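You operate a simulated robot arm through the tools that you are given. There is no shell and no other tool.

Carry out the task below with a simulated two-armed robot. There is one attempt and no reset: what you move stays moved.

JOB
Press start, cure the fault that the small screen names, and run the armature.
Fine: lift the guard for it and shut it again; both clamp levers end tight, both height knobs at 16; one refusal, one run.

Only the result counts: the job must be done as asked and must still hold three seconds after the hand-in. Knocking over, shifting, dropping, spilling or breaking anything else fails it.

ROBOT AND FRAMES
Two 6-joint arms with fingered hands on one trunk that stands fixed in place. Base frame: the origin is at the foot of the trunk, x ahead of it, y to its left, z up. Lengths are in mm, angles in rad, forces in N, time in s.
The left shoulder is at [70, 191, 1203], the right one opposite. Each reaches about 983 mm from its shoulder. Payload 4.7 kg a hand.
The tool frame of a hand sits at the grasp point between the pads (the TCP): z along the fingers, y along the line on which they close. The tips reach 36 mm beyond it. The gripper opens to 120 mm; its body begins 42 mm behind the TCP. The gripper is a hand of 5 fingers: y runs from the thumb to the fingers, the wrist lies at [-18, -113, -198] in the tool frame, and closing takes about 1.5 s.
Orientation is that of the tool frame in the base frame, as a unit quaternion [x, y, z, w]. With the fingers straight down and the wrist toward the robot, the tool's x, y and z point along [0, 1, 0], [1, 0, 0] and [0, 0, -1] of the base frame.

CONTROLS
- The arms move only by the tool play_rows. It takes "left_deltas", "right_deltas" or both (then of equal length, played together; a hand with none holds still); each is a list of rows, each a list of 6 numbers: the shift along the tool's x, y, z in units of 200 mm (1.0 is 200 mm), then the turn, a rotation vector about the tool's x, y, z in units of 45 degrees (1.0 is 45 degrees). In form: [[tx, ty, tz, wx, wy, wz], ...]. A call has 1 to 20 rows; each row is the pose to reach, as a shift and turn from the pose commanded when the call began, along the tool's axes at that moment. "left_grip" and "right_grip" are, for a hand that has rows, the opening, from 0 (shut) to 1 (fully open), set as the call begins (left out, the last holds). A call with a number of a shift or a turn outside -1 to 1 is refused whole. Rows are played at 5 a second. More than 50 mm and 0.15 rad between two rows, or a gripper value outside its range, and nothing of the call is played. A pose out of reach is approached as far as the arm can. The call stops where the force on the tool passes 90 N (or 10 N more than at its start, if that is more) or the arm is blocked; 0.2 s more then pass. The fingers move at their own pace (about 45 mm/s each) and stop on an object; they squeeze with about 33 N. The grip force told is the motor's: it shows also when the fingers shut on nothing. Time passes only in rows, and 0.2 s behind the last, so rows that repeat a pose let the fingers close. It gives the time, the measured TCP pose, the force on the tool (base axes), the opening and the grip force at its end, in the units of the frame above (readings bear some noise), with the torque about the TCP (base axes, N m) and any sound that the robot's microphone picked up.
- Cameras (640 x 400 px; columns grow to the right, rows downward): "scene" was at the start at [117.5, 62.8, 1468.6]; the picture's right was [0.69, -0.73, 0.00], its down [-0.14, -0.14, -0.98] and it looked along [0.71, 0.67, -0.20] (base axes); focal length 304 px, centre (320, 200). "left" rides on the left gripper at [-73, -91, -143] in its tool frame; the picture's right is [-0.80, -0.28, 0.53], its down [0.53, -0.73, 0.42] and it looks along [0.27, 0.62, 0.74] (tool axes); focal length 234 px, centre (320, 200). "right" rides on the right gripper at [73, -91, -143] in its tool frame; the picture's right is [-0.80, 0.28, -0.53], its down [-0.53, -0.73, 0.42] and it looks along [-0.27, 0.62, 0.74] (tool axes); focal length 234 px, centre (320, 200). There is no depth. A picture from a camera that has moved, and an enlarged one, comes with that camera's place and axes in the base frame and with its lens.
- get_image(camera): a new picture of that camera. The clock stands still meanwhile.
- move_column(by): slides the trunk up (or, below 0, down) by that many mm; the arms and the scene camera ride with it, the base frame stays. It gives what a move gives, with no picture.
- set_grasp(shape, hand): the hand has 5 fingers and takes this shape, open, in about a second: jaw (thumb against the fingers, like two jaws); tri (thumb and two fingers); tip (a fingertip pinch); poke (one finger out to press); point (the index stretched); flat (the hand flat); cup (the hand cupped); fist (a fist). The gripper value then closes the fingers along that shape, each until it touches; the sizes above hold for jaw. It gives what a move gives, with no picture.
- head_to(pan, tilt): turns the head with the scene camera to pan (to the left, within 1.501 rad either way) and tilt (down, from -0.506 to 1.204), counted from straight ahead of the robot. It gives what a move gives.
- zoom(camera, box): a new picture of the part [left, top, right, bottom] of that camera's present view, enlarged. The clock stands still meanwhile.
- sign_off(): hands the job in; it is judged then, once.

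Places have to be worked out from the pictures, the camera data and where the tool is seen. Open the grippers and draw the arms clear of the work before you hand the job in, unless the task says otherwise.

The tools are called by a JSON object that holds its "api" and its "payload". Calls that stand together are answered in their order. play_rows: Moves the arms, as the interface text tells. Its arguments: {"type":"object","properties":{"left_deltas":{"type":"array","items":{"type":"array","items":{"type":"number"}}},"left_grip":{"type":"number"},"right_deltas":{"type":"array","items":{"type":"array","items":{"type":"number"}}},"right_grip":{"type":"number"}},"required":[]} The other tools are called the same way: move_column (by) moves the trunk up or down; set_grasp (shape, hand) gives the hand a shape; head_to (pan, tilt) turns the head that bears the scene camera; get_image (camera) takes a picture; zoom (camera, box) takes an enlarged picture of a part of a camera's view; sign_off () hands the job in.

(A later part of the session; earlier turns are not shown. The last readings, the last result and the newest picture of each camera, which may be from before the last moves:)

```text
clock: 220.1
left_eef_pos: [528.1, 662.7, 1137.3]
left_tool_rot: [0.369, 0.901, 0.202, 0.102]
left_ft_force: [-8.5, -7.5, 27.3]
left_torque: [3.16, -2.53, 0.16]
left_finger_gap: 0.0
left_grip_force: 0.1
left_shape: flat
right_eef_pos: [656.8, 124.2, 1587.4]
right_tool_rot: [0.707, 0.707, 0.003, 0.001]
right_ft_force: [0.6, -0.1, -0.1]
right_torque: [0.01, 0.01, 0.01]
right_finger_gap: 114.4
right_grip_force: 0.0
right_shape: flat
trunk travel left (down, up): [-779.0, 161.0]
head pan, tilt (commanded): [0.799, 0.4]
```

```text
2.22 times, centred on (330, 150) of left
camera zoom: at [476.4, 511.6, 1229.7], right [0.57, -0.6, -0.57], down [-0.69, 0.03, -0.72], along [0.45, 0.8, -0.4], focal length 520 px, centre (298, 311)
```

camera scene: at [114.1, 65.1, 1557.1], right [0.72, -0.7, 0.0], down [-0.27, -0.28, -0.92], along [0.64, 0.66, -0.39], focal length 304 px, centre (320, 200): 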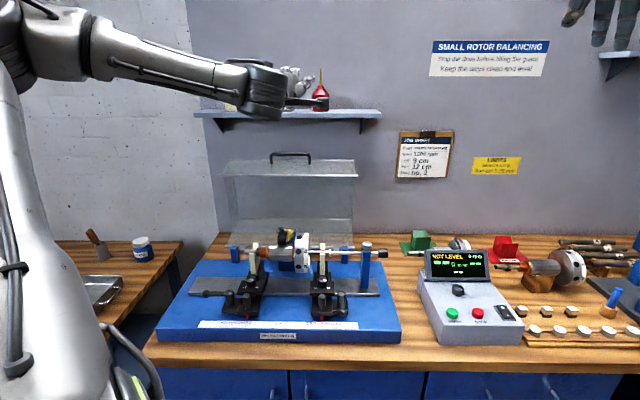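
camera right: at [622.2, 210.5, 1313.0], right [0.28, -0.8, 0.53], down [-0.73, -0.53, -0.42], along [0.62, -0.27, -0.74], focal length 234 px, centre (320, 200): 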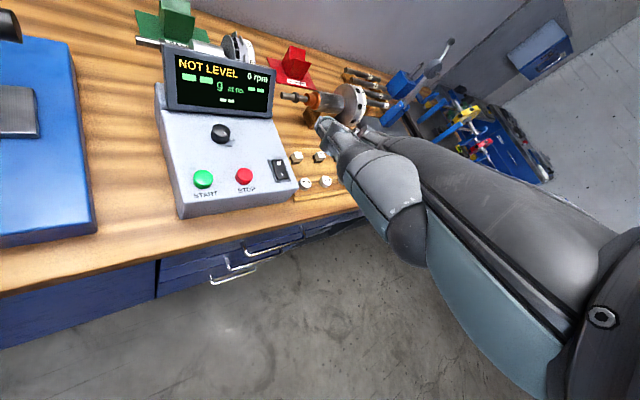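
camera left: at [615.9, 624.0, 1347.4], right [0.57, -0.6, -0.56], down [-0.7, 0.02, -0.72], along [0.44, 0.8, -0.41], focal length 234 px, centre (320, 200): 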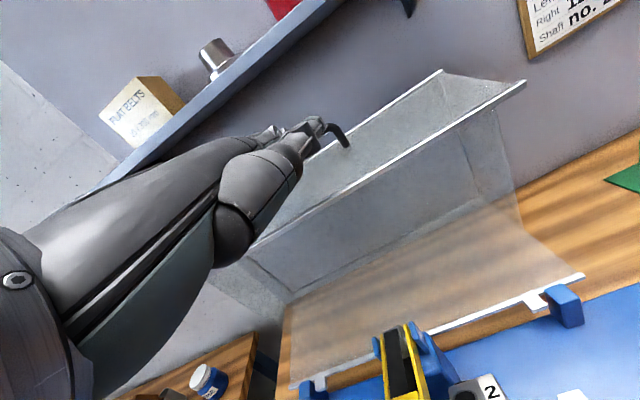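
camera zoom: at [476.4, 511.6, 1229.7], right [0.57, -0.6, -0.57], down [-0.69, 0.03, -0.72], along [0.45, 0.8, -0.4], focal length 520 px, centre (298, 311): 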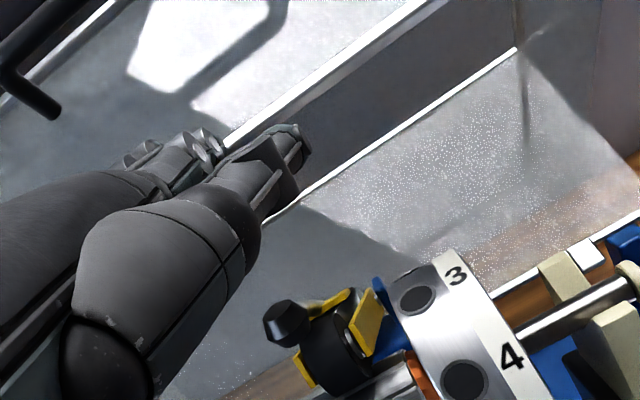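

The guard is at about 45° and now leans on my fingers. I retreat along its arc, letting it come down with the hand.

{"api": "play_rows", "payload": {"left_deltas": [[0, -0.05, -0.04, 0, 0, 0], [0, -0.11, -0.084, 0, 0, 0], [0, -0.17, -0.11, 0, 0, 0], [0, -0.233, -0.134, 0, 0, 0], [0, -0.297, -0.124, 0, 0, 0], [0, -0.361, -0.113, 0, 0, 0], [0, -0.361, -0.113, 0, 0, 0]]}}

{"api": "get_image", "payload": {"camera": "scene"}}

{"api": "zoom", "payload": {"camera": "left", "box": [200, 20, 460, 240]}}

```text
clock: 221.7
left_eef_pos: [478.6, 613.6, 1122.4]
left_tool_rot: [0.37, 0.902, 0.198, 0.101]
left_ft_force: [-1.7, -1.6, 1.0]
left_torque: [0.15, -0.13, -0.01]
left_finger_gap: 114.0
left_grip_force: 0.0
left_shape: flat
right_eef_pos: [661.1, 130.0, 1585.5]
right_tool_rot: [0.707, 0.707, 0.0, 0.0]
right_ft_force: [-0.5, 0.3, -0.7]
right_torque: [-0.01, 0.0, 0.0]
right_finger_gap: 114.1
right_grip_force: 0.1
right_shape: flat
trunk travel left (down, up): [-779.0, 161.0]
head pan, tilt (commanded): [0.799, 0.4]
```

```text
taken
camera scene: at [113.7, 65.2, 1549.1], right [0.72, -0.7, 0.0], down [-0.27, -0.28, -0.92], along [0.64, 0.66, -0.39], focal length 304 px, centre (320, 200)
```

scene: 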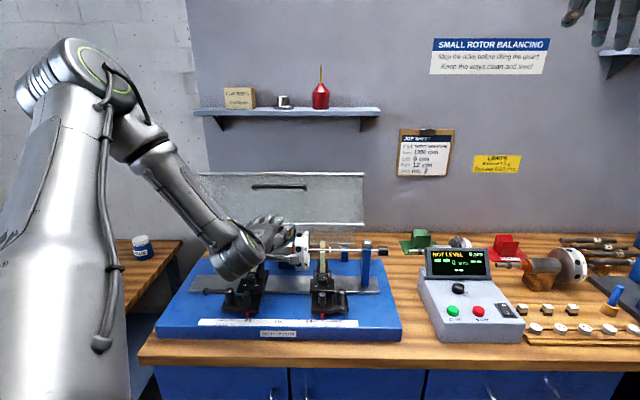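

```text
1.82 times, centred on (330, 130) of left
camera zoom: at [426.9, 463.2, 1215.2], right [0.56, -0.6, -0.56], down [-0.69, 0.02, -0.72], along [0.44, 0.8, -0.41], focal length 426 px, centre (302, 327)
```

zoom: 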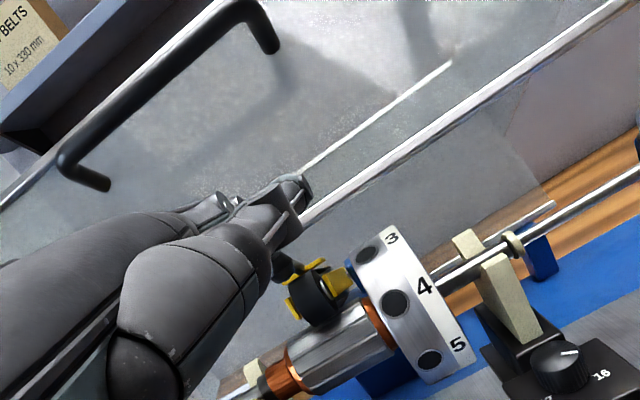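

The guard (about 30° open) leans on the fingers with only 2.5 N. I keep retreating along the arc.

{"api": "play_rows", "payload": {"left_deltas": [[0, -0.039, 0.001, 0, 0, 0], [0, -0.078, 0.002, 0, 0, 0], [0, -0.117, 0.003, 0, 0, 0], [0, -0.156, 0.005, 0, 0, 0], [0, -0.197, 0.021, 0, 0, 0], [0, -0.238, 0.038, 0, 0, 0], [0, -0.279, 0.054, 0, 0, 0], [0, -0.32, 0.071, 0, 0, 0], [0, -0.365, 0.09, 0, 0, 0], [0, -0.411, 0.112, 0, 0, 0], [0, -0.411, 0.112, 0, 0, 0]]}}

{"api": "get_image", "payload": {"camera": "scene"}}

{"api": "get_image", "payload": {"camera": "left"}}

```text
clock: 224.1
left_eef_pos: [435.8, 569.1, 1069.8]
left_tool_rot: [0.371, 0.902, 0.198, 0.099]
left_ft_force: [-3.0, -3.4, -0.2]
left_torque: [0.14, -0.16, 0.01]
left_finger_gap: 114.3
left_grip_force: 0.0
left_shape: flat
left hand out of reach, approached as far as the arm can: row 10, 11
right_eef_pos: [660.9, 128.8, 1585.0]
right_tool_rot: [0.707, 0.707, 0.0, 0.0]
right_ft_force: [0.2, 0.0, -0.2]
right_torque: [-0.01, -0.03, -0.01]
right_finger_gap: 114.4
right_grip_force: 0.1
right_shape: flat
trunk travel left (down, up): [-779.0, 161.0]
head pan, tilt (commanded): [0.799, 0.4]
```

```text
taken
camera scene: at [113.7, 64.5, 1549.2], right [0.72, -0.7, 0.0], down [-0.27, -0.28, -0.92], along [0.64, 0.66, -0.39], focal length 304 px, centre (320, 200)
```

scene: 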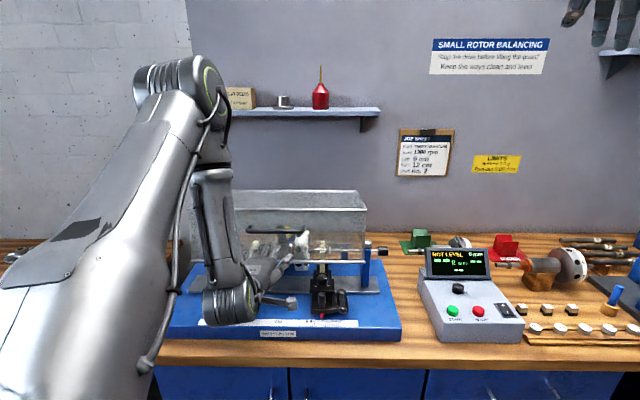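

```text
taken
camera left: at [383.7, 419.3, 1163.2], right [0.56, -0.6, -0.57], down [-0.7, 0.02, -0.72], along [0.44, 0.8, -0.41], focal length 234 px, centre (320, 200)
```

left: 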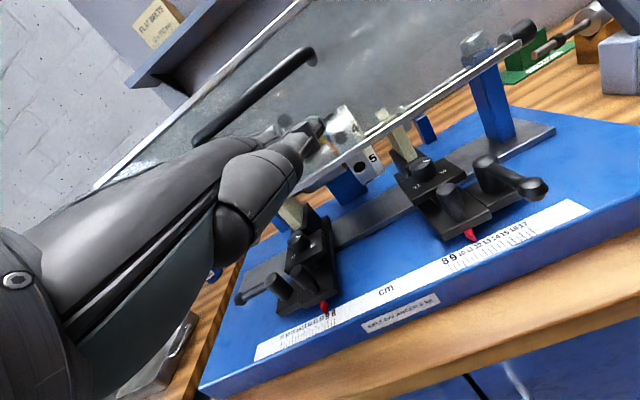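

The guard is nearly shut (about 13°) and leans on the fingertips. I lower the trunk so the hand follows it down.

{"api": "move_column", "payload": {"by": -40}}

{"api": "get_image", "payload": {"camera": "left"}}

{"api": "zoom", "payload": {"camera": "scene", "box": [160, 160, 420, 340]}}

```text
clock: 224.9
left_eef_pos: [433.1, 567.4, 1033.0]
left_tool_rot: [0.371, 0.901, 0.201, 0.101]
left_ft_force: [-15.4, -16.8, 11.5]
left_torque: [2.48, -2.19, 0.24]
left_finger_gap: 114.2
left_grip_force: 0.2
left_shape: flat
right_eef_pos: [657.6, 125.2, 1546.9]
right_tool_rot: [0.707, 0.707, 0.002, -0.001]
right_ft_force: [0.3, 0.6, 0.0]
right_torque: [-0.01, -0.01, -0.04]
right_finger_gap: 114.0
right_grip_force: 0.1
right_shape: flat
trunk travel left (down, up): [-739.0, 201.0]
head pan, tilt (commanded): [0.799, 0.4]
```

```text
taken
camera left: at [381.2, 416.4, 1125.5], right [0.56, -0.6, -0.57], down [-0.7, 0.03, -0.72], along [0.45, 0.8, -0.4], focal length 234 px, centre (320, 200)
```

left: 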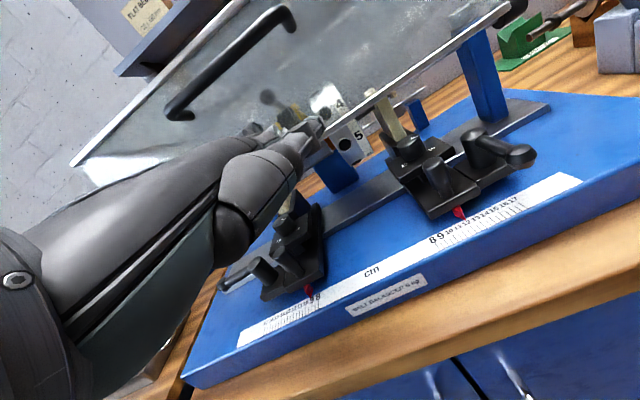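

```text
2.22 times, centred on (290, 250) of scene
camera zoom: at [110.0, 60.5, 1509.7], right [0.72, -0.7, 0.0], down [-0.27, -0.28, -0.92], along [0.64, 0.66, -0.39], focal length 676 px, centre (387, 89)
```

zoom: 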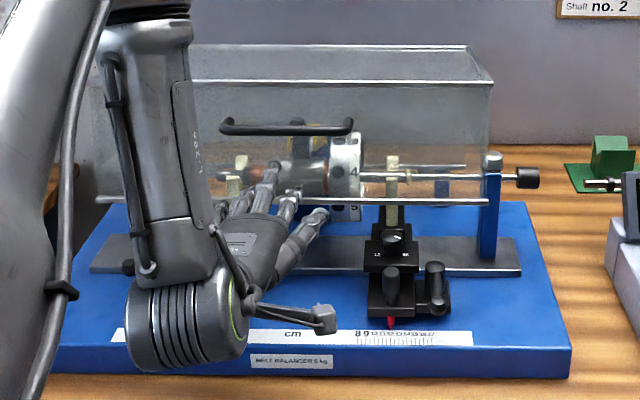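

The fingers now press the panel with 25 N while the arm is at its inner limit. I raise the trunk 20 mm to relieve that, then swing the hand to the right so the fingertips retreat and let the guard close.

{"api": "move_column", "payload": {"by": 20}}

{"api": "play_rows", "payload": {"left_deltas": [[-0.081, -0.003, -0.0015, 0, -0.047, 0.1], [-0.162, -0.0127, -0.006, 0, -0.094, 0.2], [-0.24, -0.0285, -0.0133, 0, -0.141, 0.3], [-0.24, -0.0285, -0.0133, 0, -0.141, 0.3]]}}

{"api": "get_image", "payload": {"camera": "left"}}

{"api": "zoom", "payload": {"camera": "scene", "box": [160, 160, 420, 340]}}

```text
clock: 225.6
left_eef_pos: [434.5, 569.4, 1052.6]
left_tool_rot: [0.371, 0.902, 0.198, 0.101]
left_ft_force: [-10.5, -10.9, 7.1]
left_torque: [1.45, -1.2, 0.14]
left_finger_gap: 114.2
left_grip_force: 0.1
left_shape: flat
right_eef_pos: [658.8, 127.3, 1566.0]
right_tool_rot: [0.708, 0.707, 0.001, 0.0]
right_ft_force: [0.5, 0.2, 0.0]
right_torque: [0.01, 0.01, -0.03]
right_finger_gap: 114.0
right_grip_force: 0.1
right_shape: flat
trunk travel left (down, up): [-759.0, 181.0]
head pan, tilt (commanded): [0.799, 0.4]
```

```text
clock: 226.6
left_eef_pos: [465.5, 531.5, 1051.1]
left_tool_rot: [0.486, 0.844, 0.187, 0.126]
left_ft_force: [-4.1, -3.1, 0.0]
left_torque: [0.14, -0.19, -0.06]
left_finger_gap: 114.2
left_grip_force: 0.2
left_shape: flat
right_eef_pos: [660.1, 129.6, 1564.5]
right_tool_rot: [0.707, 0.707, 0.0, 0.0]
right_ft_force: [0.7, -0.6, -0.9]
right_torque: [-0.03, -0.02, 0.0]
right_finger_gap: 114.3
right_grip_force: 0.1
right_shape: flat
trunk travel left (down, up): [-759.0, 181.0]
head pan, tilt (commanded): [0.799, 0.4]
```

```text
taken
camera left: at [376.0, 398.8, 1143.8], right [0.39, -0.72, -0.57], down [-0.66, 0.21, -0.72], along [0.64, 0.66, -0.4], focal length 234 px, centre (320, 200)
```

left: 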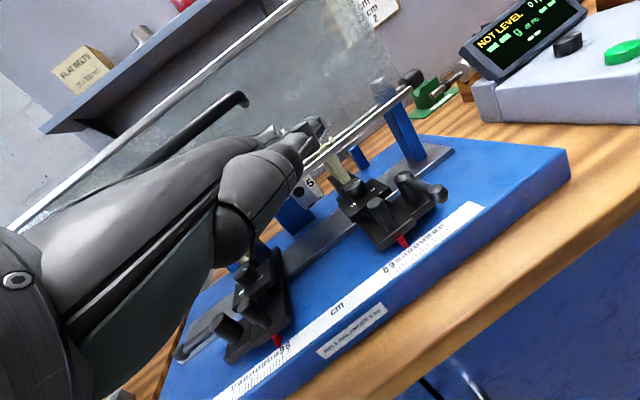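

```text
2.22 times, centred on (290, 250) of scene
camera zoom: at [113.5, 64.8, 1529.1], right [0.72, -0.7, 0.0], down [-0.27, -0.28, -0.92], along [0.64, 0.66, -0.39], focal length 676 px, centre (387, 89)
```

zoom: 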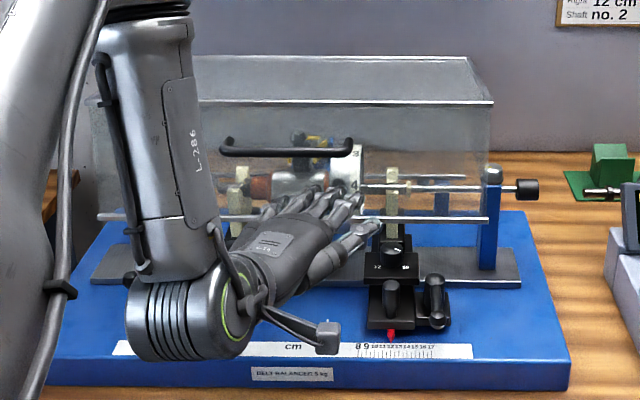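

The load is down to 5 N as the hand turns aside. I swing it another 20°.

{"api": "play_rows", "payload": {"left_deltas": [[-0.08, -0.008, -0.004, 0, -0.048, 0.1], [-0.16, -0.02, -0.01, 0, -0.096, 0.2], [-0.24, -0.035, -0.017, 0, -0.143, 0.3], [-0.318, -0.053, -0.026, 0, -0.191, 0.4], [-0.318, -0.053, -0.026, 0, -0.191, 0.4]]}}

{"api": "get_image", "payload": {"camera": "left"}}

{"api": "zoom", "payload": {"camera": "scene", "box": [160, 160, 420, 340]}}

```text
clock: 227.8
left_eef_pos: [487.8, 470.3, 1054.7]
left_tool_rot: [0.625, 0.746, 0.166, 0.157]
left_ft_force: [0.5, -0.4, -0.8]
left_torque: [-0.02, 0.0, 0.0]
left_finger_gap: 114.4
left_grip_force: 0.1
left_shape: flat
right_eef_pos: [661.0, 129.9, 1564.6]
right_tool_rot: [0.707, 0.707, 0.0, 0.001]
right_ft_force: [-0.5, 0.2, -0.3]
right_torque: [0.03, -0.01, 0.02]
right_finger_gap: 114.4
right_grip_force: 0.1
right_shape: flat
trunk travel left (down, up): [-759.0, 181.0]
head pan, tilt (commanded): [0.799, 0.4]
```

```text
taken
camera left: at [357.5, 376.5, 1144.7], right [0.12, -0.81, -0.57], down [-0.55, 0.43, -0.72], along [0.83, 0.4, -0.39], focal length 234 px, centre (320, 200)
```

left: 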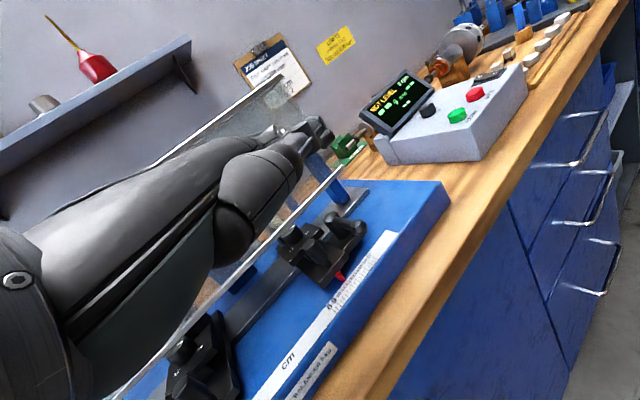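

```text
2.22 times, centred on (290, 250) of scene
camera zoom: at [114.5, 65.3, 1529.1], right [0.72, -0.7, 0.0], down [-0.27, -0.28, -0.92], along [0.64, 0.66, -0.39], focal length 676 px, centre (387, 89)
```

zoom: 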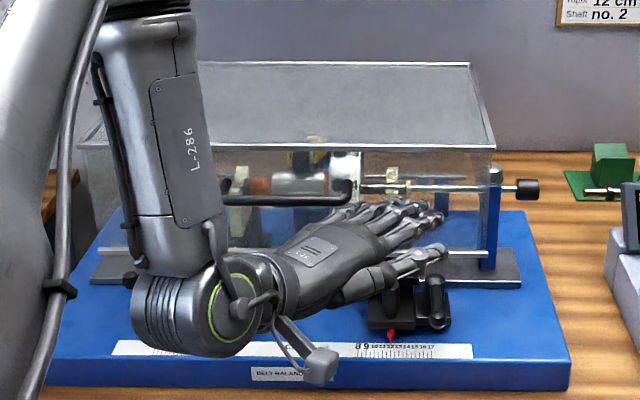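

The hand is free of load and the guard looks shut. I draw the hand back and up to check it.

{"api": "play_rows", "payload": {"left_deltas": [[-0.008, -0.07, -0.06, 0, 0, 0], [-0.015, -0.14, -0.15, 0, 0, 0], [-0.025, -0.21, -0.26, 0, 0, 0], [-0.037, -0.28, -0.36, 0, 0, 0], [-0.037, -0.28, -0.36, 0, 0, 0]]}}

{"api": "get_image", "payload": {"camera": "scene"}}

{"api": "zoom", "payload": {"camera": "scene", "box": [160, 160, 420, 340]}}

```text
clock: 229.0
left_eef_pos: [452.1, 481.1, 1061.1]
left_tool_rot: [0.625, 0.747, 0.167, 0.157]
left_ft_force: [-1.9, -1.0, -1.9]
left_torque: [0.01, -0.01, 0.05]
left_finger_gap: 114.3
left_grip_force: 0.0
left_shape: flat
left hand out of reach, approached as far as the arm can: row 2, 3, 4, 5
right_eef_pos: [661.1, 131.7, 1565.4]
right_tool_rot: [0.707, 0.707, 0.0, 0.0]
right_ft_force: [0.1, -0.9, -0.5]
right_torque: [-0.02, 0.0, 0.01]
right_finger_gap: 114.2
right_grip_force: 0.0
right_shape: flat
trunk travel left (down, up): [-759.0, 181.0]
head pan, tilt (commanded): [0.799, 0.4]
```

```text
taken
camera scene: at [113.9, 65.5, 1529.1], right [0.72, -0.7, 0.0], down [-0.27, -0.28, -0.92], along [0.64, 0.66, -0.39], focal length 304 px, centre (320, 200)
```

scene: 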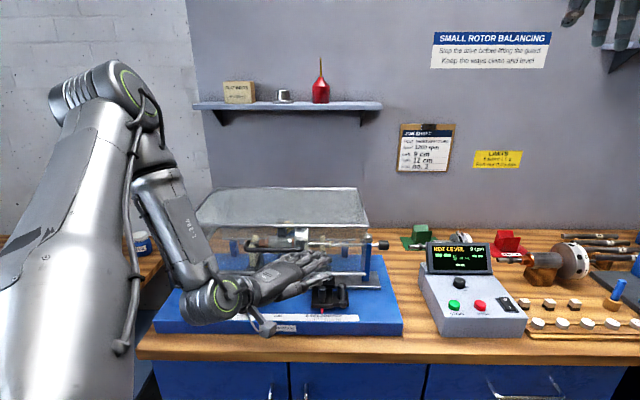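

```text
2.22 times, centred on (290, 250) of scene
camera zoom: at [113.9, 65.5, 1529.1], right [0.72, -0.7, 0.0], down [-0.27, -0.28, -0.92], along [0.64, 0.66, -0.39], focal length 676 px, centre (387, 89)
```

zoom: 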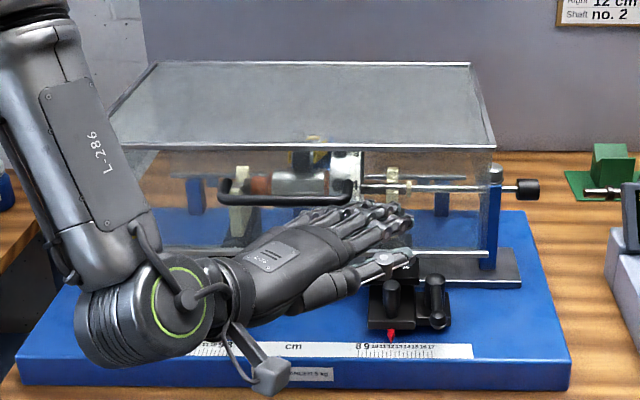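

The guard seems shut, but my fingers are still near its handle. I swing the hand further right, away from the guard, before lifting.

{"api": "play_rows", "payload": {"left_deltas": [[-0.08, -0.016, -0.006, 0, -0.05, 0.1], [-0.16, -0.033, -0.012, 0, -0.1, 0.2], [-0.24, -0.05, -0.018, 0, -0.15, 0.3], [-0.32, -0.066, -0.024, 0, -0.2, 0.4], [-0.397, -0.082, -0.029, 0, -0.247, 0.497], [-0.397, -0.082, -0.029, 0, -0.247, 0.497]]}}

{"api": "get_image", "payload": {"camera": "scene"}}

{"api": "get_image", "payload": {"camera": "left"}}

```text
clock: 230.4
left_eef_pos: [450.4, 398.9, 1062.6]
left_tool_rot: [0.77, 0.593, 0.134, 0.192]
left_ft_force: [0.3, 0.6, 0.3]
left_torque: [-0.03, -0.01, 0.02]
left_finger_gap: 114.2
left_grip_force: 0.1
left_shape: flat
right_eef_pos: [662.3, 128.9, 1564.0]
right_tool_rot: [0.707, 0.707, 0.001, 0.0]
right_ft_force: [-0.1, -0.6, 0.0]
right_torque: [0.02, -0.02, -0.02]
right_finger_gap: 114.4
right_grip_force: 0.1
right_shape: flat
trunk travel left (down, up): [-759.0, 181.0]
head pan, tilt (commanded): [0.799, 0.4]
```

```text
taken
camera scene: at [114.3, 65.4, 1529.1], right [0.72, -0.7, 0.0], down [-0.27, -0.28, -0.92], along [0.64, 0.66, -0.39], focal length 304 px, centre (320, 200)
```

scene: 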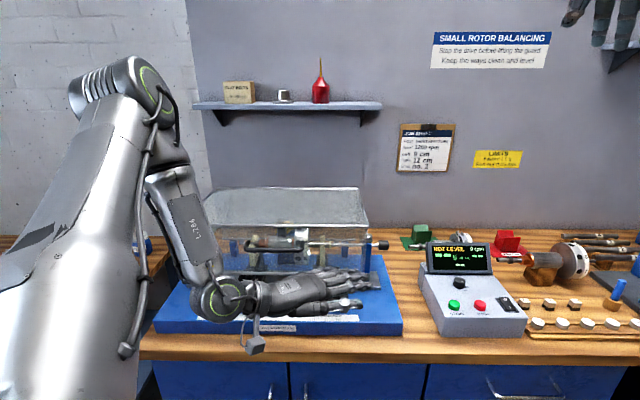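

```text
taken
camera left: at [291.8, 369.7, 1151.7], right [-0.22, -0.79, -0.58], down [-0.31, 0.62, -0.72], along [0.93, 0.02, -0.38], focal length 234 px, centre (320, 200)
```

left: 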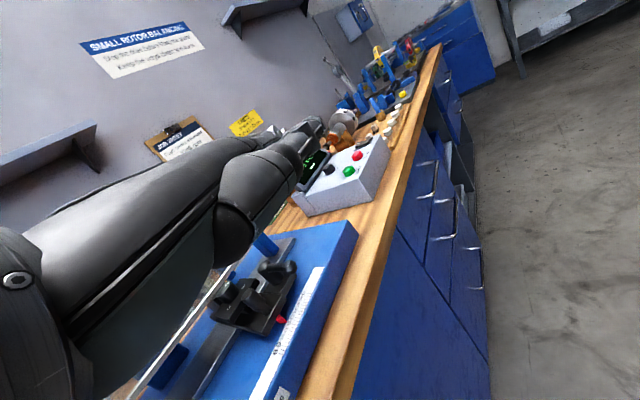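

The hand is now clear in front of the guard. I raise the trunk 150 to lift it away and inspect the guard.

{"api": "move_column", "payload": {"by": 150}}

{"api": "head_to", "payload": {"pan": 0.85, "tilt": 0.55}}

{"api": "get_image", "payload": {"camera": "scene"}}

{"api": "zoom", "payload": {"camera": "scene", "box": [150, 120, 410, 300]}}

```text
clock: 232.2
left_eef_pos: [449.9, 398.7, 1213.3]
left_tool_rot: [0.77, 0.593, 0.134, 0.193]
left_ft_force: [-0.1, -0.7, 0.0]
left_torque: [0.0, 0.0, 0.03]
left_finger_gap: 114.1
left_grip_force: 0.0
left_shape: flat
right_eef_pos: [662.4, 131.1, 1714.5]
right_tool_rot: [0.708, 0.706, 0.001, -0.001]
right_ft_force: [-0.3, 0.1, -1.4]
right_torque: [0.02, 0.0, 0.01]
right_finger_gap: 114.2
right_grip_force: 0.1
right_shape: flat
trunk travel left (down, up): [-909.0, 31.0]
head pan, tilt (commanded): [0.799, 0.4]
```

```text
clock: 232.9
left_eef_pos: [451.0, 400.0, 1214.9]
left_tool_rot: [0.77, 0.593, 0.133, 0.193]
left_ft_force: [0.1, 0.5, -0.1]
left_torque: [-0.02, 0.02, -0.02]
left_finger_gap: 114.4
left_grip_force: 0.1
left_shape: flat
right_eef_pos: [660.8, 131.7, 1715.2]
right_tool_rot: [0.707, 0.707, 0.0, 0.0]
right_ft_force: [-0.4, -1.0, 0.8]
right_torque: [-0.01, 0.04, 0.0]
right_finger_gap: 114.1
right_grip_force: 0.1
right_shape: flat
trunk travel left (down, up): [-909.0, 31.0]
head pan, tilt (commanded): [0.85, 0.55]
```

```text
taken
camera scene: at [109.3, 66.3, 1665.4], right [0.75, -0.66, 0.0], down [-0.34, -0.39, -0.85], along [0.56, 0.64, -0.52], focal length 304 px, centre (320, 200)
```

scene: 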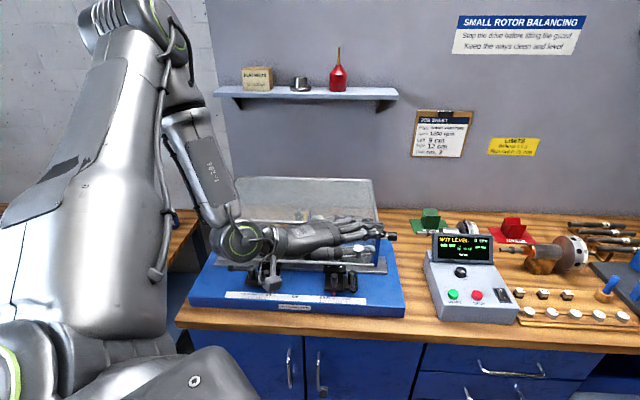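

```text
2.22 times, centred on (280, 210) of scene
camera zoom: at [109.3, 66.3, 1665.4], right [0.75, -0.66, 0.0], down [-0.34, -0.39, -0.85], along [0.56, 0.64, -0.52], focal length 676 px, centre (409, 178)
```

zoom: 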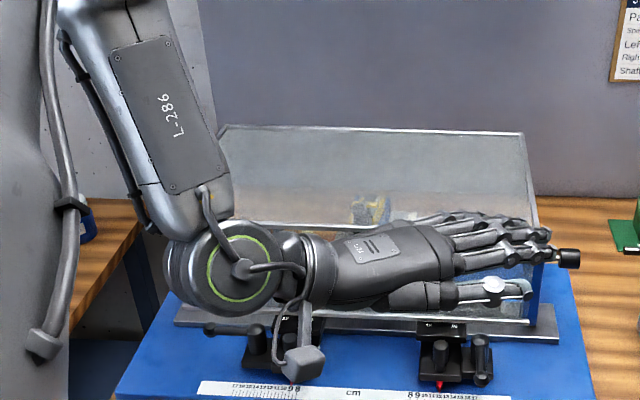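

The arm blocks the view; I raise the left hand 200 mm out of the way.

{"api": "play_rows", "payload": {"left_deltas": [[-0.005, 0.091, -0.178, 0, 0, 0], [-0.01, 0.182, -0.356, 0, 0, 0], [-0.014, 0.273, -0.533, 0, 0, 0], [-0.019, 0.364, -0.711, 0, 0, 0], [-0.024, 0.455, -0.889, 0, 0, 0], [-0.024, 0.455, -0.889, 0, 0, 0]]}}

{"api": "get_image", "payload": {"camera": "scene"}}

{"api": "get_image", "payload": {"camera": "left"}}

```text
clock: 234.3
left_eef_pos: [504.9, 357.0, 1372.9]
left_tool_rot: [0.77, 0.593, 0.134, 0.193]
left_ft_force: [0.6, 0.3, -0.3]
left_torque: [0.02, 0.03, -0.01]
left_finger_gap: 114.1
left_grip_force: 0.2
left_shape: flat
left hand out of reach, approached as far as the arm can: row 1, 2, 3, 4, 5, 6
right_eef_pos: [662.1, 126.9, 1715.0]
right_tool_rot: [0.707, 0.707, 0.0, -0.001]
right_ft_force: [-0.4, -0.8, -0.4]
right_torque: [0.01, -0.02, 0.0]
right_finger_gap: 114.5
right_grip_force: 0.0
right_shape: flat
trunk travel left (down, up): [-909.0, 31.0]
head pan, tilt (commanded): [0.85, 0.55]
```

```text
taken
camera scene: at [110.1, 63.8, 1665.3], right [0.75, -0.66, 0.0], down [-0.35, -0.39, -0.85], along [0.56, 0.64, -0.52], focal length 304 px, centre (320, 200)
```

scene: 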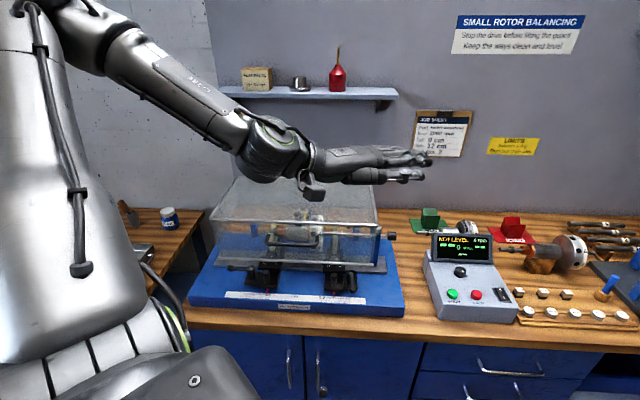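

```text
taken
camera left: at [346.1, 327.0, 1461.5], right [-0.22, -0.79, -0.58], down [-0.31, 0.62, -0.72], along [0.92, 0.02, -0.38], focal length 234 px, centre (320, 200)
```

left: 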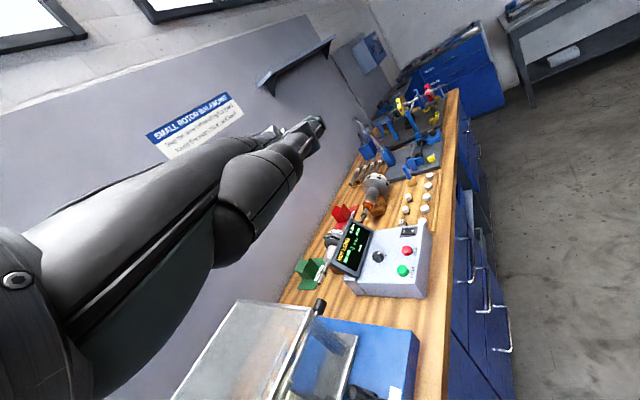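

Now the guard is visible. I zoom in on it to check it is fully shut and everything inside is in place.

{"api": "zoom", "payload": {"camera": "scene", "box": [180, 160, 420, 320]}}

{"api": "zoom", "payload": {"camera": "scene", "box": [220, 225, 390, 310]}}

{"api": "zoom", "payload": {"camera": "scene", "box": [410, 220, 540, 330]}}

```text
2.50 times, centred on (300, 240) of scene
camera zoom: at [110.1, 63.8, 1665.3], right [0.75, -0.66, 0.0], down [-0.35, -0.39, -0.85], along [0.56, 0.64, -0.52], focal length 760 px, centre (370, 100)
```

zoom: 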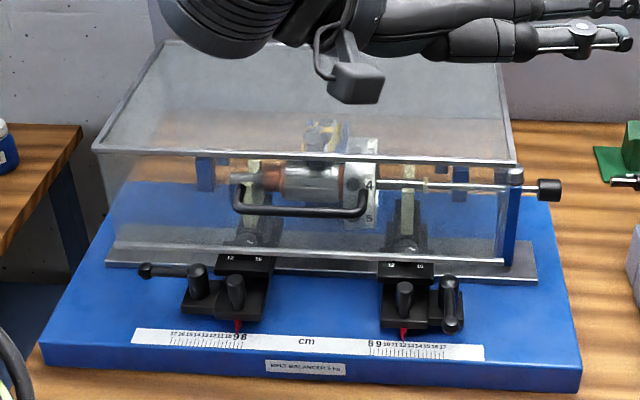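

```text
3.76 times, centred on (305, 268) of scene
camera zoom: at [110.1, 63.8, 1665.3], right [0.75, -0.66, 0.0], down [-0.35, -0.39, -0.85], along [0.56, 0.64, -0.52], focal length 1145 px, centre (376, -54)
```

zoom: 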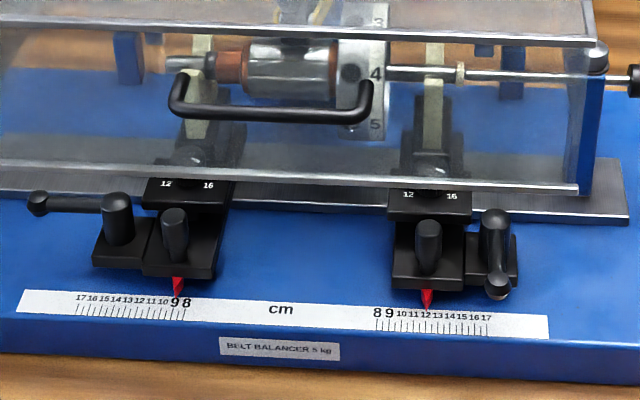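

```text
3.64 times, centred on (475, 275) of scene
camera zoom: at [110.1, 63.8, 1665.3], right [0.75, -0.66, 0.0], down [-0.35, -0.39, -0.85], along [0.56, 0.64, -0.52], focal length 1106 px, centre (-244, -73)
```

zoom: 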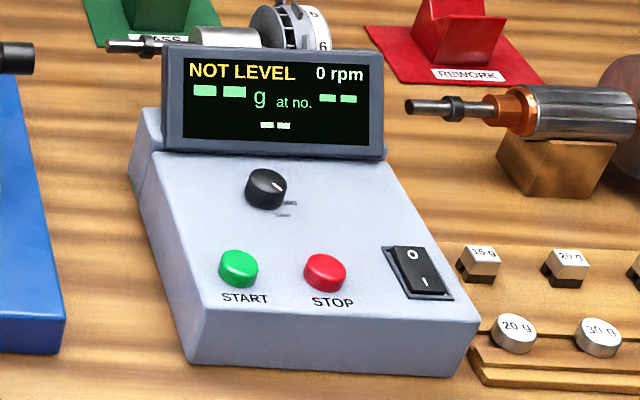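

Guard, pedestals (9 and 12) and levers look right. To be sure the guard is fully shut I return the trunk and head to the very first viewing pose and compare the picture with the start.

{"api": "move_column", "payload": {"by": -229}}

{"api": "head_to", "payload": {"pan": 0.6, "tilt": 0.55}}

{"api": "get_image", "payload": {"camera": "scene"}}

{"api": "zoom", "payload": {"camera": "scene", "box": [70, 100, 350, 290]}}

{"api": "zoom", "payload": {"camera": "scene", "box": [110, 190, 330, 280]}}

```text
clock: 236.7
left_eef_pos: [503.5, 359.8, 1144.2]
left_tool_rot: [0.77, 0.593, 0.134, 0.193]
left_ft_force: [0.5, -0.1, 0.3]
left_torque: [0.01, -0.01, 0.0]
left_finger_gap: 114.3
left_grip_force: 0.1
left_shape: flat
right_eef_pos: [661.6, 131.0, 1485.9]
right_tool_rot: [0.707, 0.707, 0.0, 0.0]
right_ft_force: [1.0, 0.0, 0.9]
right_torque: [0.01, -0.02, -0.02]
right_finger_gap: 114.2
right_grip_force: 0.0
right_shape: flat
trunk travel left (down, up): [-680.0, 260.0]
head pan, tilt (commanded): [0.85, 0.55]
```

```text
clock: 237.4
left_eef_pos: [503.1, 359.1, 1143.1]
left_tool_rot: [0.77, 0.594, 0.132, 0.192]
left_ft_force: [0.2, -0.6, 0.5]
left_torque: [0.01, 0.0, 0.02]
left_finger_gap: 114.0
left_grip_force: 0.0
left_shape: flat
right_eef_pos: [661.5, 130.7, 1485.7]
right_tool_rot: [0.707, 0.707, 0.0, 0.001]
right_ft_force: [0.2, 0.3, -0.9]
right_torque: [0.02, 0.0, 0.0]
right_finger_gap: 114.2
right_grip_force: 0.1
right_shape: flat
trunk travel left (down, up): [-680.0, 260.0]
head pan, tilt (commanded): [0.6, 0.55]
```

```text
taken
camera scene: at [123.8, 49.5, 1436.3], right [0.57, -0.82, 0.0], down [-0.43, -0.3, -0.85], along [0.7, 0.48, -0.52], focal length 304 px, centre (320, 200)
```

scene: 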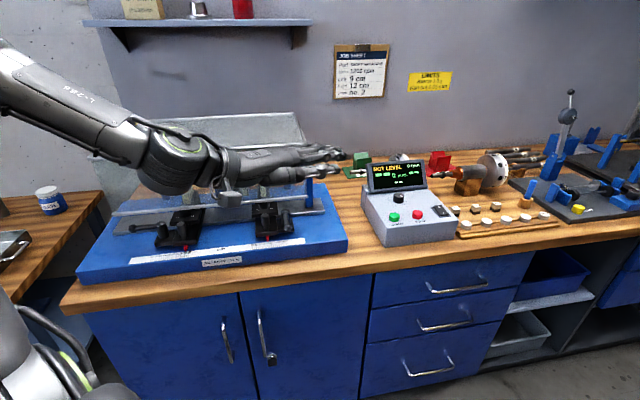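

```text
2.11 times, centred on (210, 195) of scene
camera zoom: at [123.8, 49.5, 1436.3], right [0.57, -0.82, 0.0], down [-0.43, -0.3, -0.85], along [0.7, 0.48, -0.52], focal length 640 px, centre (552, 210)
```

zoom: 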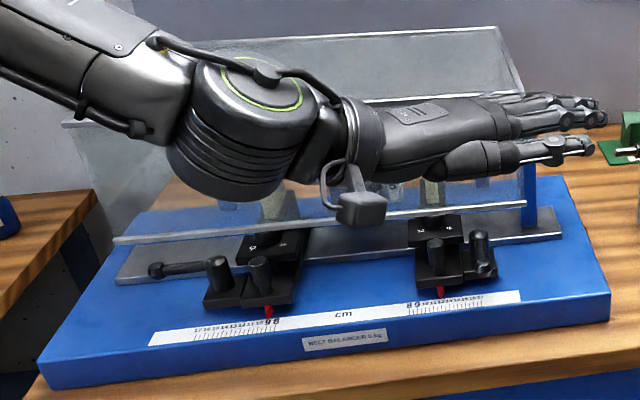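

```text
2.91 times, centred on (220, 235) of scene
camera zoom: at [123.8, 49.5, 1436.3], right [0.57, -0.82, 0.0], down [-0.43, -0.3, -0.85], along [0.7, 0.48, -0.52], focal length 885 px, centre (611, 98)
```

zoom: 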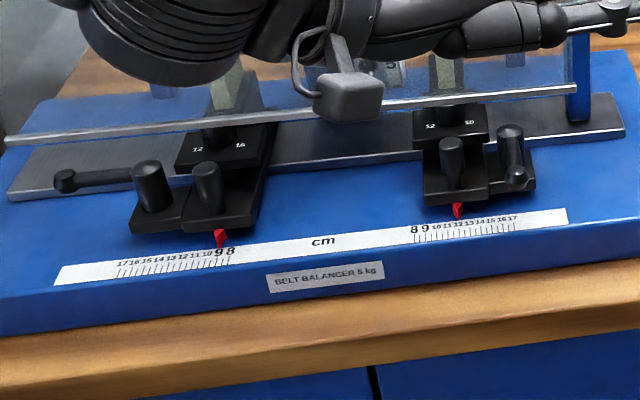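

Rail, levers and pointers match the first picture to the pixel: the guard is fully shut. Before the single run I want firmer proof that the right clamp is tight, by a stronger push from the front under the rail; I first lift and turn the left hand toward the bench.

{"api": "play_rows", "payload": {"left_deltas": [[0.04, 0.01, -0.09, -0.003, 0.05, -0.1], [0.08, 0.02, -0.18, -0.005, 0.1, -0.2], [0.12, 0.03, -0.27, -0.008, 0.15, -0.3], [0.16, 0.04, -0.36, -0.011, 0.2, -0.4], [0.2, 0.05, -0.45, -0.013, 0.25, -0.5], [0.241, 0.059, -0.538, -0.016, 0.303, -0.593], [0.241, 0.059, -0.538, -0.016, 0.303, -0.593]]}}

{"api": "set_grasp", "payload": {"shape": "point", "hand": "left"}}

```text
clock: 239.1
left_eef_pos: [492.7, 423.2, 1251.1]
left_tool_rot: [0.589, 0.773, 0.18, 0.151]
left_ft_force: [0.6, 0.7, 0.1]
left_torque: [0.0, 0.01, 0.0]
left_finger_gap: 114.2
left_grip_force: 0.0
left_shape: flat
left hand out of reach, approached as far as the arm can: row 1, 2, 3, 4, 5, 6, 7
right_eef_pos: [662.2, 131.4, 1485.7]
right_tool_rot: [0.707, 0.707, 0.0, 0.0]
right_ft_force: [0.4, 0.0, -0.5]
right_torque: [-0.01, 0.01, 0.01]
right_finger_gap: 114.2
right_grip_force: 0.0
right_shape: flat
trunk travel left (down, up): [-680.0, 260.0]
head pan, tilt (commanded): [0.6, 0.55]
```

```text
clock: 239.9
left_eef_pos: [493.4, 420.8, 1250.9]
left_tool_rot: [0.59, 0.772, 0.179, 0.152]
left_ft_force: [-0.3, -0.4, 0.0]
left_torque: [0.01, -0.02, -0.03]
left_finger_gap: 0.1
left_grip_force: 0.1
left_shape: point
right_eef_pos: [661.8, 129.4, 1486.6]
right_tool_rot: [0.707, 0.707, -0.001, 0.0]
right_ft_force: [0.1, 1.0, -0.3]
right_torque: [-0.03, -0.02, 0.0]
right_finger_gap: 114.1
right_grip_force: 0.1
right_shape: flat
trunk travel left (down, up): [-680.0, 260.0]
head pan, tilt (commanded): [0.6, 0.55]
```

I continue turning and pitching the hand to point forward, and lifting it.

{"api": "play_rows", "payload": {"left_deltas": [[0.05, 0.02, -0.077, -0.068, 0.066, -0.09], [0.1, 0.039, -0.155, -0.135, 0.131, -0.18], [0.151, 0.059, -0.232, -0.203, 0.197, -0.27], [0.201, 0.078, -0.31, -0.271, 0.263, -0.36], [0.252, 0.098, -0.387, -0.338, 0.328, -0.45], [0.302, 0.1175, -0.4645, -0.406, 0.394, -0.539], [0.302, 0.1175, -0.4645, -0.406, 0.394, -0.539]]}}

{"api": "get_image", "payload": {"camera": "left"}}

```text
clock: 241.6
left_eef_pos: [460.0, 490.6, 1352.4]
left_tool_rot: [0.35, 0.855, 0.35, 0.157]
left_ft_force: [-0.3, -0.2, 0.1]
left_torque: [0.03, 0.02, 0.02]
left_finger_gap: 0.2
left_grip_force: 0.1
left_shape: point
left hand out of reach, approached as far as the arm can: row 1, 2, 3, 4, 5, 6, 7
right_eef_pos: [662.2, 129.4, 1485.7]
right_tool_rot: [0.707, 0.707, 0.0, 0.0]
right_ft_force: [-0.1, -0.1, 0.1]
right_torque: [0.04, 0.0, -0.02]
right_finger_gap: 114.1
right_grip_force: 0.0
right_shape: flat
trunk travel left (down, up): [-680.0, 260.0]
head pan, tilt (commanded): [0.6, 0.55]
```

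```text
taken
camera left: at [395.1, 323.5, 1391.5], right [0.7, -0.46, -0.55], down [-0.51, 0.21, -0.83], along [0.49, 0.86, -0.09], focal length 234 px, centre (320, 200)
```

left: 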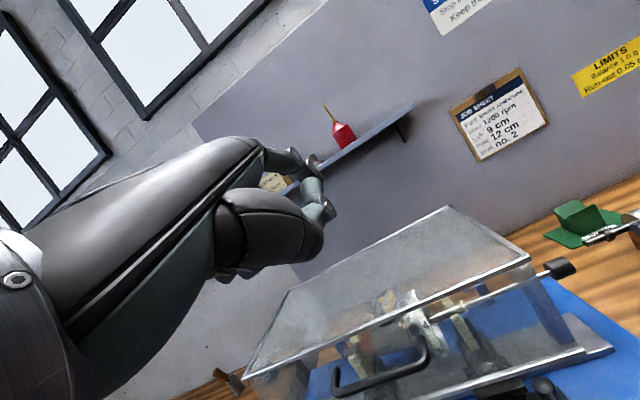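

The hand is pitched but too near the handle for a straight descent. I move it back and up relative to the shoulder so I can lower it in front of the guard safely.

{"api": "play_rows", "payload": {"left_deltas": [[-0.01, 0.06, -0.11, 0, 0, 0], [-0.02, 0.13, -0.23, 0, 0, 0], [-0.025, 0.2, -0.34, 0, 0, 0], [-0.03, 0.276, -0.457, 0, 0, 0], [-0.03, 0.276, -0.457, 0, 0, 0]]}}

{"api": "get_image", "payload": {"camera": "scene"}}

```text
clock: 242.8
left_eef_pos: [434.2, 493.0, 1448.1]
left_tool_rot: [0.351, 0.854, 0.351, 0.158]
left_ft_force: [-0.8, 0.8, -0.7]
left_torque: [0.0, 0.01, 0.03]
left_finger_gap: 0.0
left_grip_force: 0.1
left_shape: point
left hand out of reach, approached as far as the arm can: row 1, 2, 3, 4, 5
right_eef_pos: [663.1, 130.3, 1485.5]
right_tool_rot: [0.707, 0.707, 0.0, 0.0]
right_ft_force: [-0.5, -1.3, -0.1]
right_torque: [-0.01, 0.0, -0.02]
right_finger_gap: 114.2
right_grip_force: 0.0
right_shape: flat
trunk travel left (down, up): [-680.0, 260.0]
head pan, tilt (commanded): [0.6, 0.55]
```

```text
taken
camera scene: at [124.2, 49.3, 1436.3], right [0.56, -0.83, 0.0], down [-0.43, -0.3, -0.85], along [0.7, 0.48, -0.52], focal length 304 px, centre (320, 200)
```

scene: 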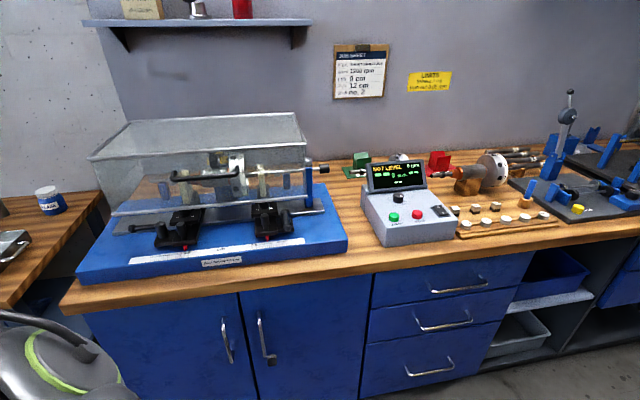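

The view is clear and identical to the start. I shift the left hand right so its fingertip will pass beside the handle's end on the way down.

{"api": "play_rows", "payload": {"left_deltas": [[-0.06, 0, 0, 0, -0.04, 0.04], [-0.12, 0, 0, 0, -0.08, 0.08], [-0.19, 0, 0, 0, -0.12, 0.12], [-0.19, 0, 0, 0, -0.12, 0.12]]}}

{"api": "move_column", "payload": {"by": -250}}

{"api": "head_to", "payload": {"pan": 0.75, "tilt": 0.25}}

{"api": "get_image", "payload": {"camera": "scene"}}

{"api": "get_image", "payload": {"camera": "left"}}

```text
clock: 243.8
left_eef_pos: [459.6, 471.9, 1449.3]
left_tool_rot: [0.407, 0.828, 0.34, 0.182]
left_ft_force: [-0.7, -0.8, -0.4]
left_torque: [0.01, 0.0, 0.01]
left_finger_gap: 0.0
left_grip_force: 0.1
left_shape: point
left hand out of reach, approached as far as the arm can: row 2, 3, 4
right_eef_pos: [661.6, 130.0, 1486.0]
right_tool_rot: [0.707, 0.707, 0.001, 0.0]
right_ft_force: [-0.2, -0.1, 0.4]
right_torque: [-0.01, -0.01, 0.0]
right_finger_gap: 114.5
right_grip_force: 0.0
right_shape: flat
trunk travel left (down, up): [-680.0, 260.0]
head pan, tilt (commanded): [0.6, 0.55]
```

```text
clock: 246.3
left_eef_pos: [457.5, 471.7, 1198.4]
left_tool_rot: [0.407, 0.828, 0.34, 0.181]
left_ft_force: [0.0, -0.2, 0.6]
left_torque: [0.0, 0.02, -0.01]
left_finger_gap: 0.2
left_grip_force: 0.1
left_shape: point
right_eef_pos: [660.2, 130.3, 1236.3]
right_tool_rot: [0.707, 0.707, 0.0, 0.0]
right_ft_force: [-0.3, 0.4, -0.6]
right_torque: [0.04, -0.01, 0.0]
right_finger_gap: 114.3
right_grip_force: 0.1
right_shape: flat
trunk travel left (down, up): [-430.0, 510.0]
head pan, tilt (commanded): [0.6, 0.55]
```

```text
clock: 247.1
left_eef_pos: [458.5, 473.2, 1197.9]
left_tool_rot: [0.407, 0.829, 0.34, 0.181]
left_ft_force: [-0.1, 0.2, 0.7]
left_torque: [0.01, -0.01, 0.0]
left_finger_gap: 0.0
left_grip_force: 0.0
left_shape: point
right_eef_pos: [660.1, 130.3, 1235.6]
right_tool_rot: [0.707, 0.707, 0.0, 0.0]
right_ft_force: [-0.4, 0.5, 0.3]
right_torque: [-0.01, -0.02, 0.0]
right_finger_gap: 114.0
right_grip_force: 0.0
right_shape: flat
trunk travel left (down, up): [-430.0, 510.0]
head pan, tilt (commanded): [0.75, 0.25]
```

```text
taken
camera scene: at [118.1, 62.4, 1214.0], right [0.68, -0.73, 0.0], down [-0.18, -0.17, -0.97], along [0.71, 0.66, -0.25], focal length 304 px, centre (320, 200)
```

scene: 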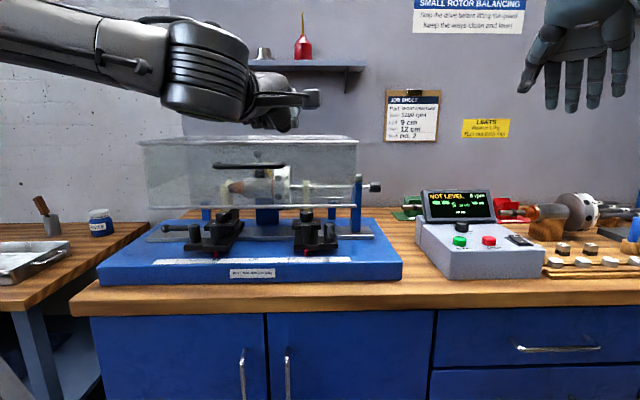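

```text
taken
camera left: at [371.1, 315.2, 1236.6], right [0.63, -0.54, -0.55], down [-0.48, 0.28, -0.83], along [0.61, 0.79, -0.08], focal length 234 px, centre (320, 200)
```

left: 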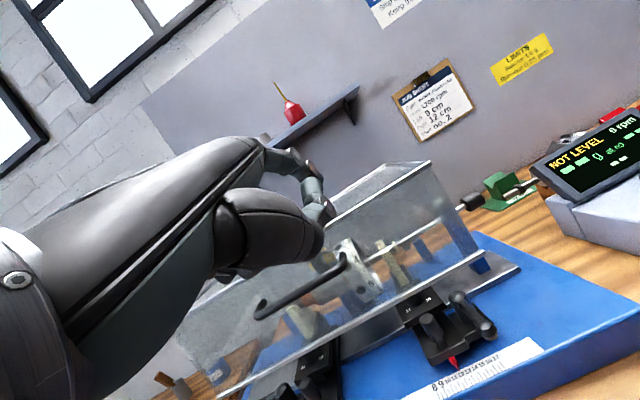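

The fingertip is right of the handle's end. I lower the trunk further to bring it under rail height in front of the pedestals.

{"api": "move_column", "payload": {"by": -240}}

{"api": "get_image", "payload": {"camera": "left"}}

{"api": "get_image", "payload": {"camera": "scene"}}

```text
clock: 249.6
left_eef_pos: [458.9, 472.8, 958.7]
left_tool_rot: [0.407, 0.828, 0.34, 0.182]
left_ft_force: [0.0, 0.4, 0.4]
left_torque: [0.02, 0.01, -0.02]
left_finger_gap: 0.0
left_grip_force: 0.0
left_shape: point
right_eef_pos: [661.0, 129.4, 996.2]
right_tool_rot: [0.707, 0.707, 0.0, 0.001]
right_ft_force: [1.2, -0.7, 0.4]
right_torque: [-0.02, 0.0, -0.03]
right_finger_gap: 114.2
right_grip_force: 0.1
right_shape: flat
trunk travel left (down, up): [-190.0, 750.0]
head pan, tilt (commanded): [0.75, 0.25]
```

```text
taken
camera left: at [370.9, 315.1, 996.7], right [0.63, -0.54, -0.55], down [-0.48, 0.28, -0.83], along [0.61, 0.79, -0.08], focal length 234 px, centre (320, 200)
```

left: 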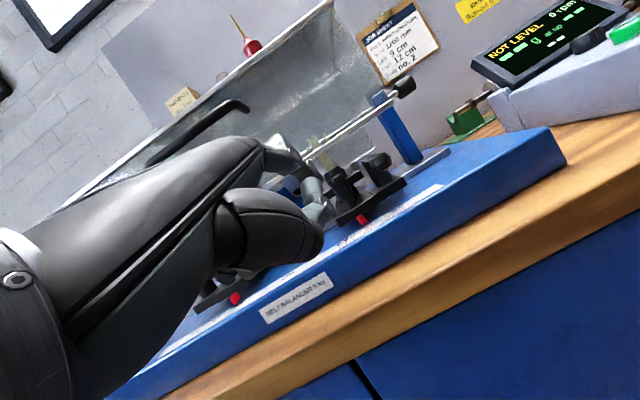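

```text
taken
camera scene: at [117.9, 62.3, 974.1], right [0.68, -0.73, 0.0], down [-0.18, -0.17, -0.97], along [0.71, 0.66, -0.25], focal length 304 px, centre (320, 200)
```

scene: 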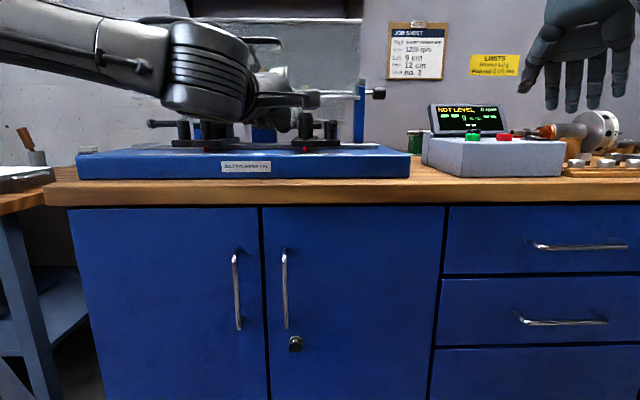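

The hand is at bench height in front of the machine. I shift left, lower slightly and slide the index forward under the rail, left of the right slide handle.

{"api": "play_rows", "payload": {"left_deltas": [[0.062, -0.005, -0.007, 0, 0, 0], [0.124, -0.01, -0.0145, 0, 0, 0], [0.1285, -0.1345, 0.1085, 0, 0, 0], [0.147, -0.04, 0.2, 0, 0, 0], [0.166, 0.05, 0.295, 0, 0, 0], [0.184, 0.145, 0.3895, 0, 0, 0], [0.184, 0.145, 0.3895, 0, 0, 0]]}}

{"api": "get_image", "payload": {"camera": "left"}}

{"api": "zoom", "payload": {"camera": "scene", "box": [150, 70, 410, 190]}}

```text
clock: 251.2
left_eef_pos: [498.0, 546.6, 921.8]
left_tool_rot: [0.407, 0.828, 0.34, 0.181]
left_ft_force: [0.6, -0.3, 0.6]
left_torque: [0.04, -0.02, 0.02]
left_finger_gap: 0.1
left_grip_force: 0.0
left_shape: point
right_eef_pos: [661.3, 129.8, 995.5]
right_tool_rot: [0.707, 0.707, 0.0, 0.0]
right_ft_force: [-1.3, 0.3, 0.3]
right_torque: [0.02, -0.01, 0.02]
right_finger_gap: 114.2
right_grip_force: 0.0
right_shape: flat
trunk travel left (down, up): [-190.0, 750.0]
head pan, tilt (commanded): [0.75, 0.25]
```

```text
taken
camera left: at [410.8, 389.4, 960.5], right [0.63, -0.54, -0.55], down [-0.48, 0.28, -0.83], along [0.61, 0.79, -0.08], focal length 234 px, centre (320, 200)
```

left: 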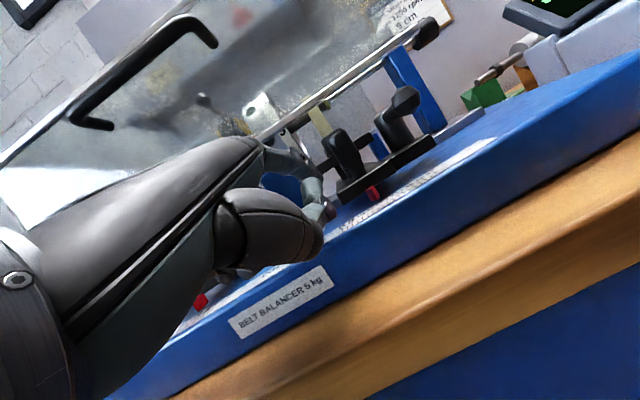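

```text
2.46 times, centred on (280, 130) of scene
camera zoom: at [117.9, 62.3, 974.1], right [0.68, -0.73, 0.0], down [-0.18, -0.17, -0.97], along [0.71, 0.66, -0.25], focal length 749 px, centre (418, 372)
```

zoom: 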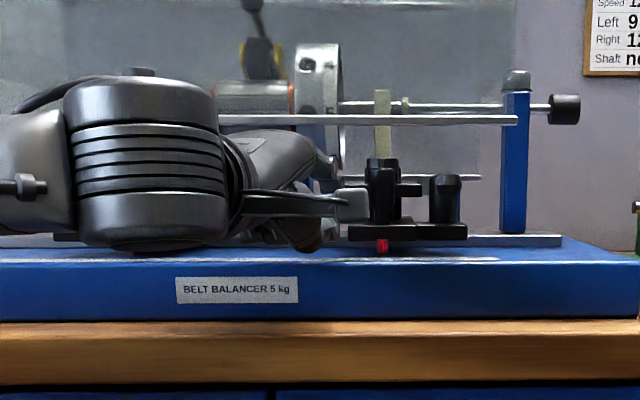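

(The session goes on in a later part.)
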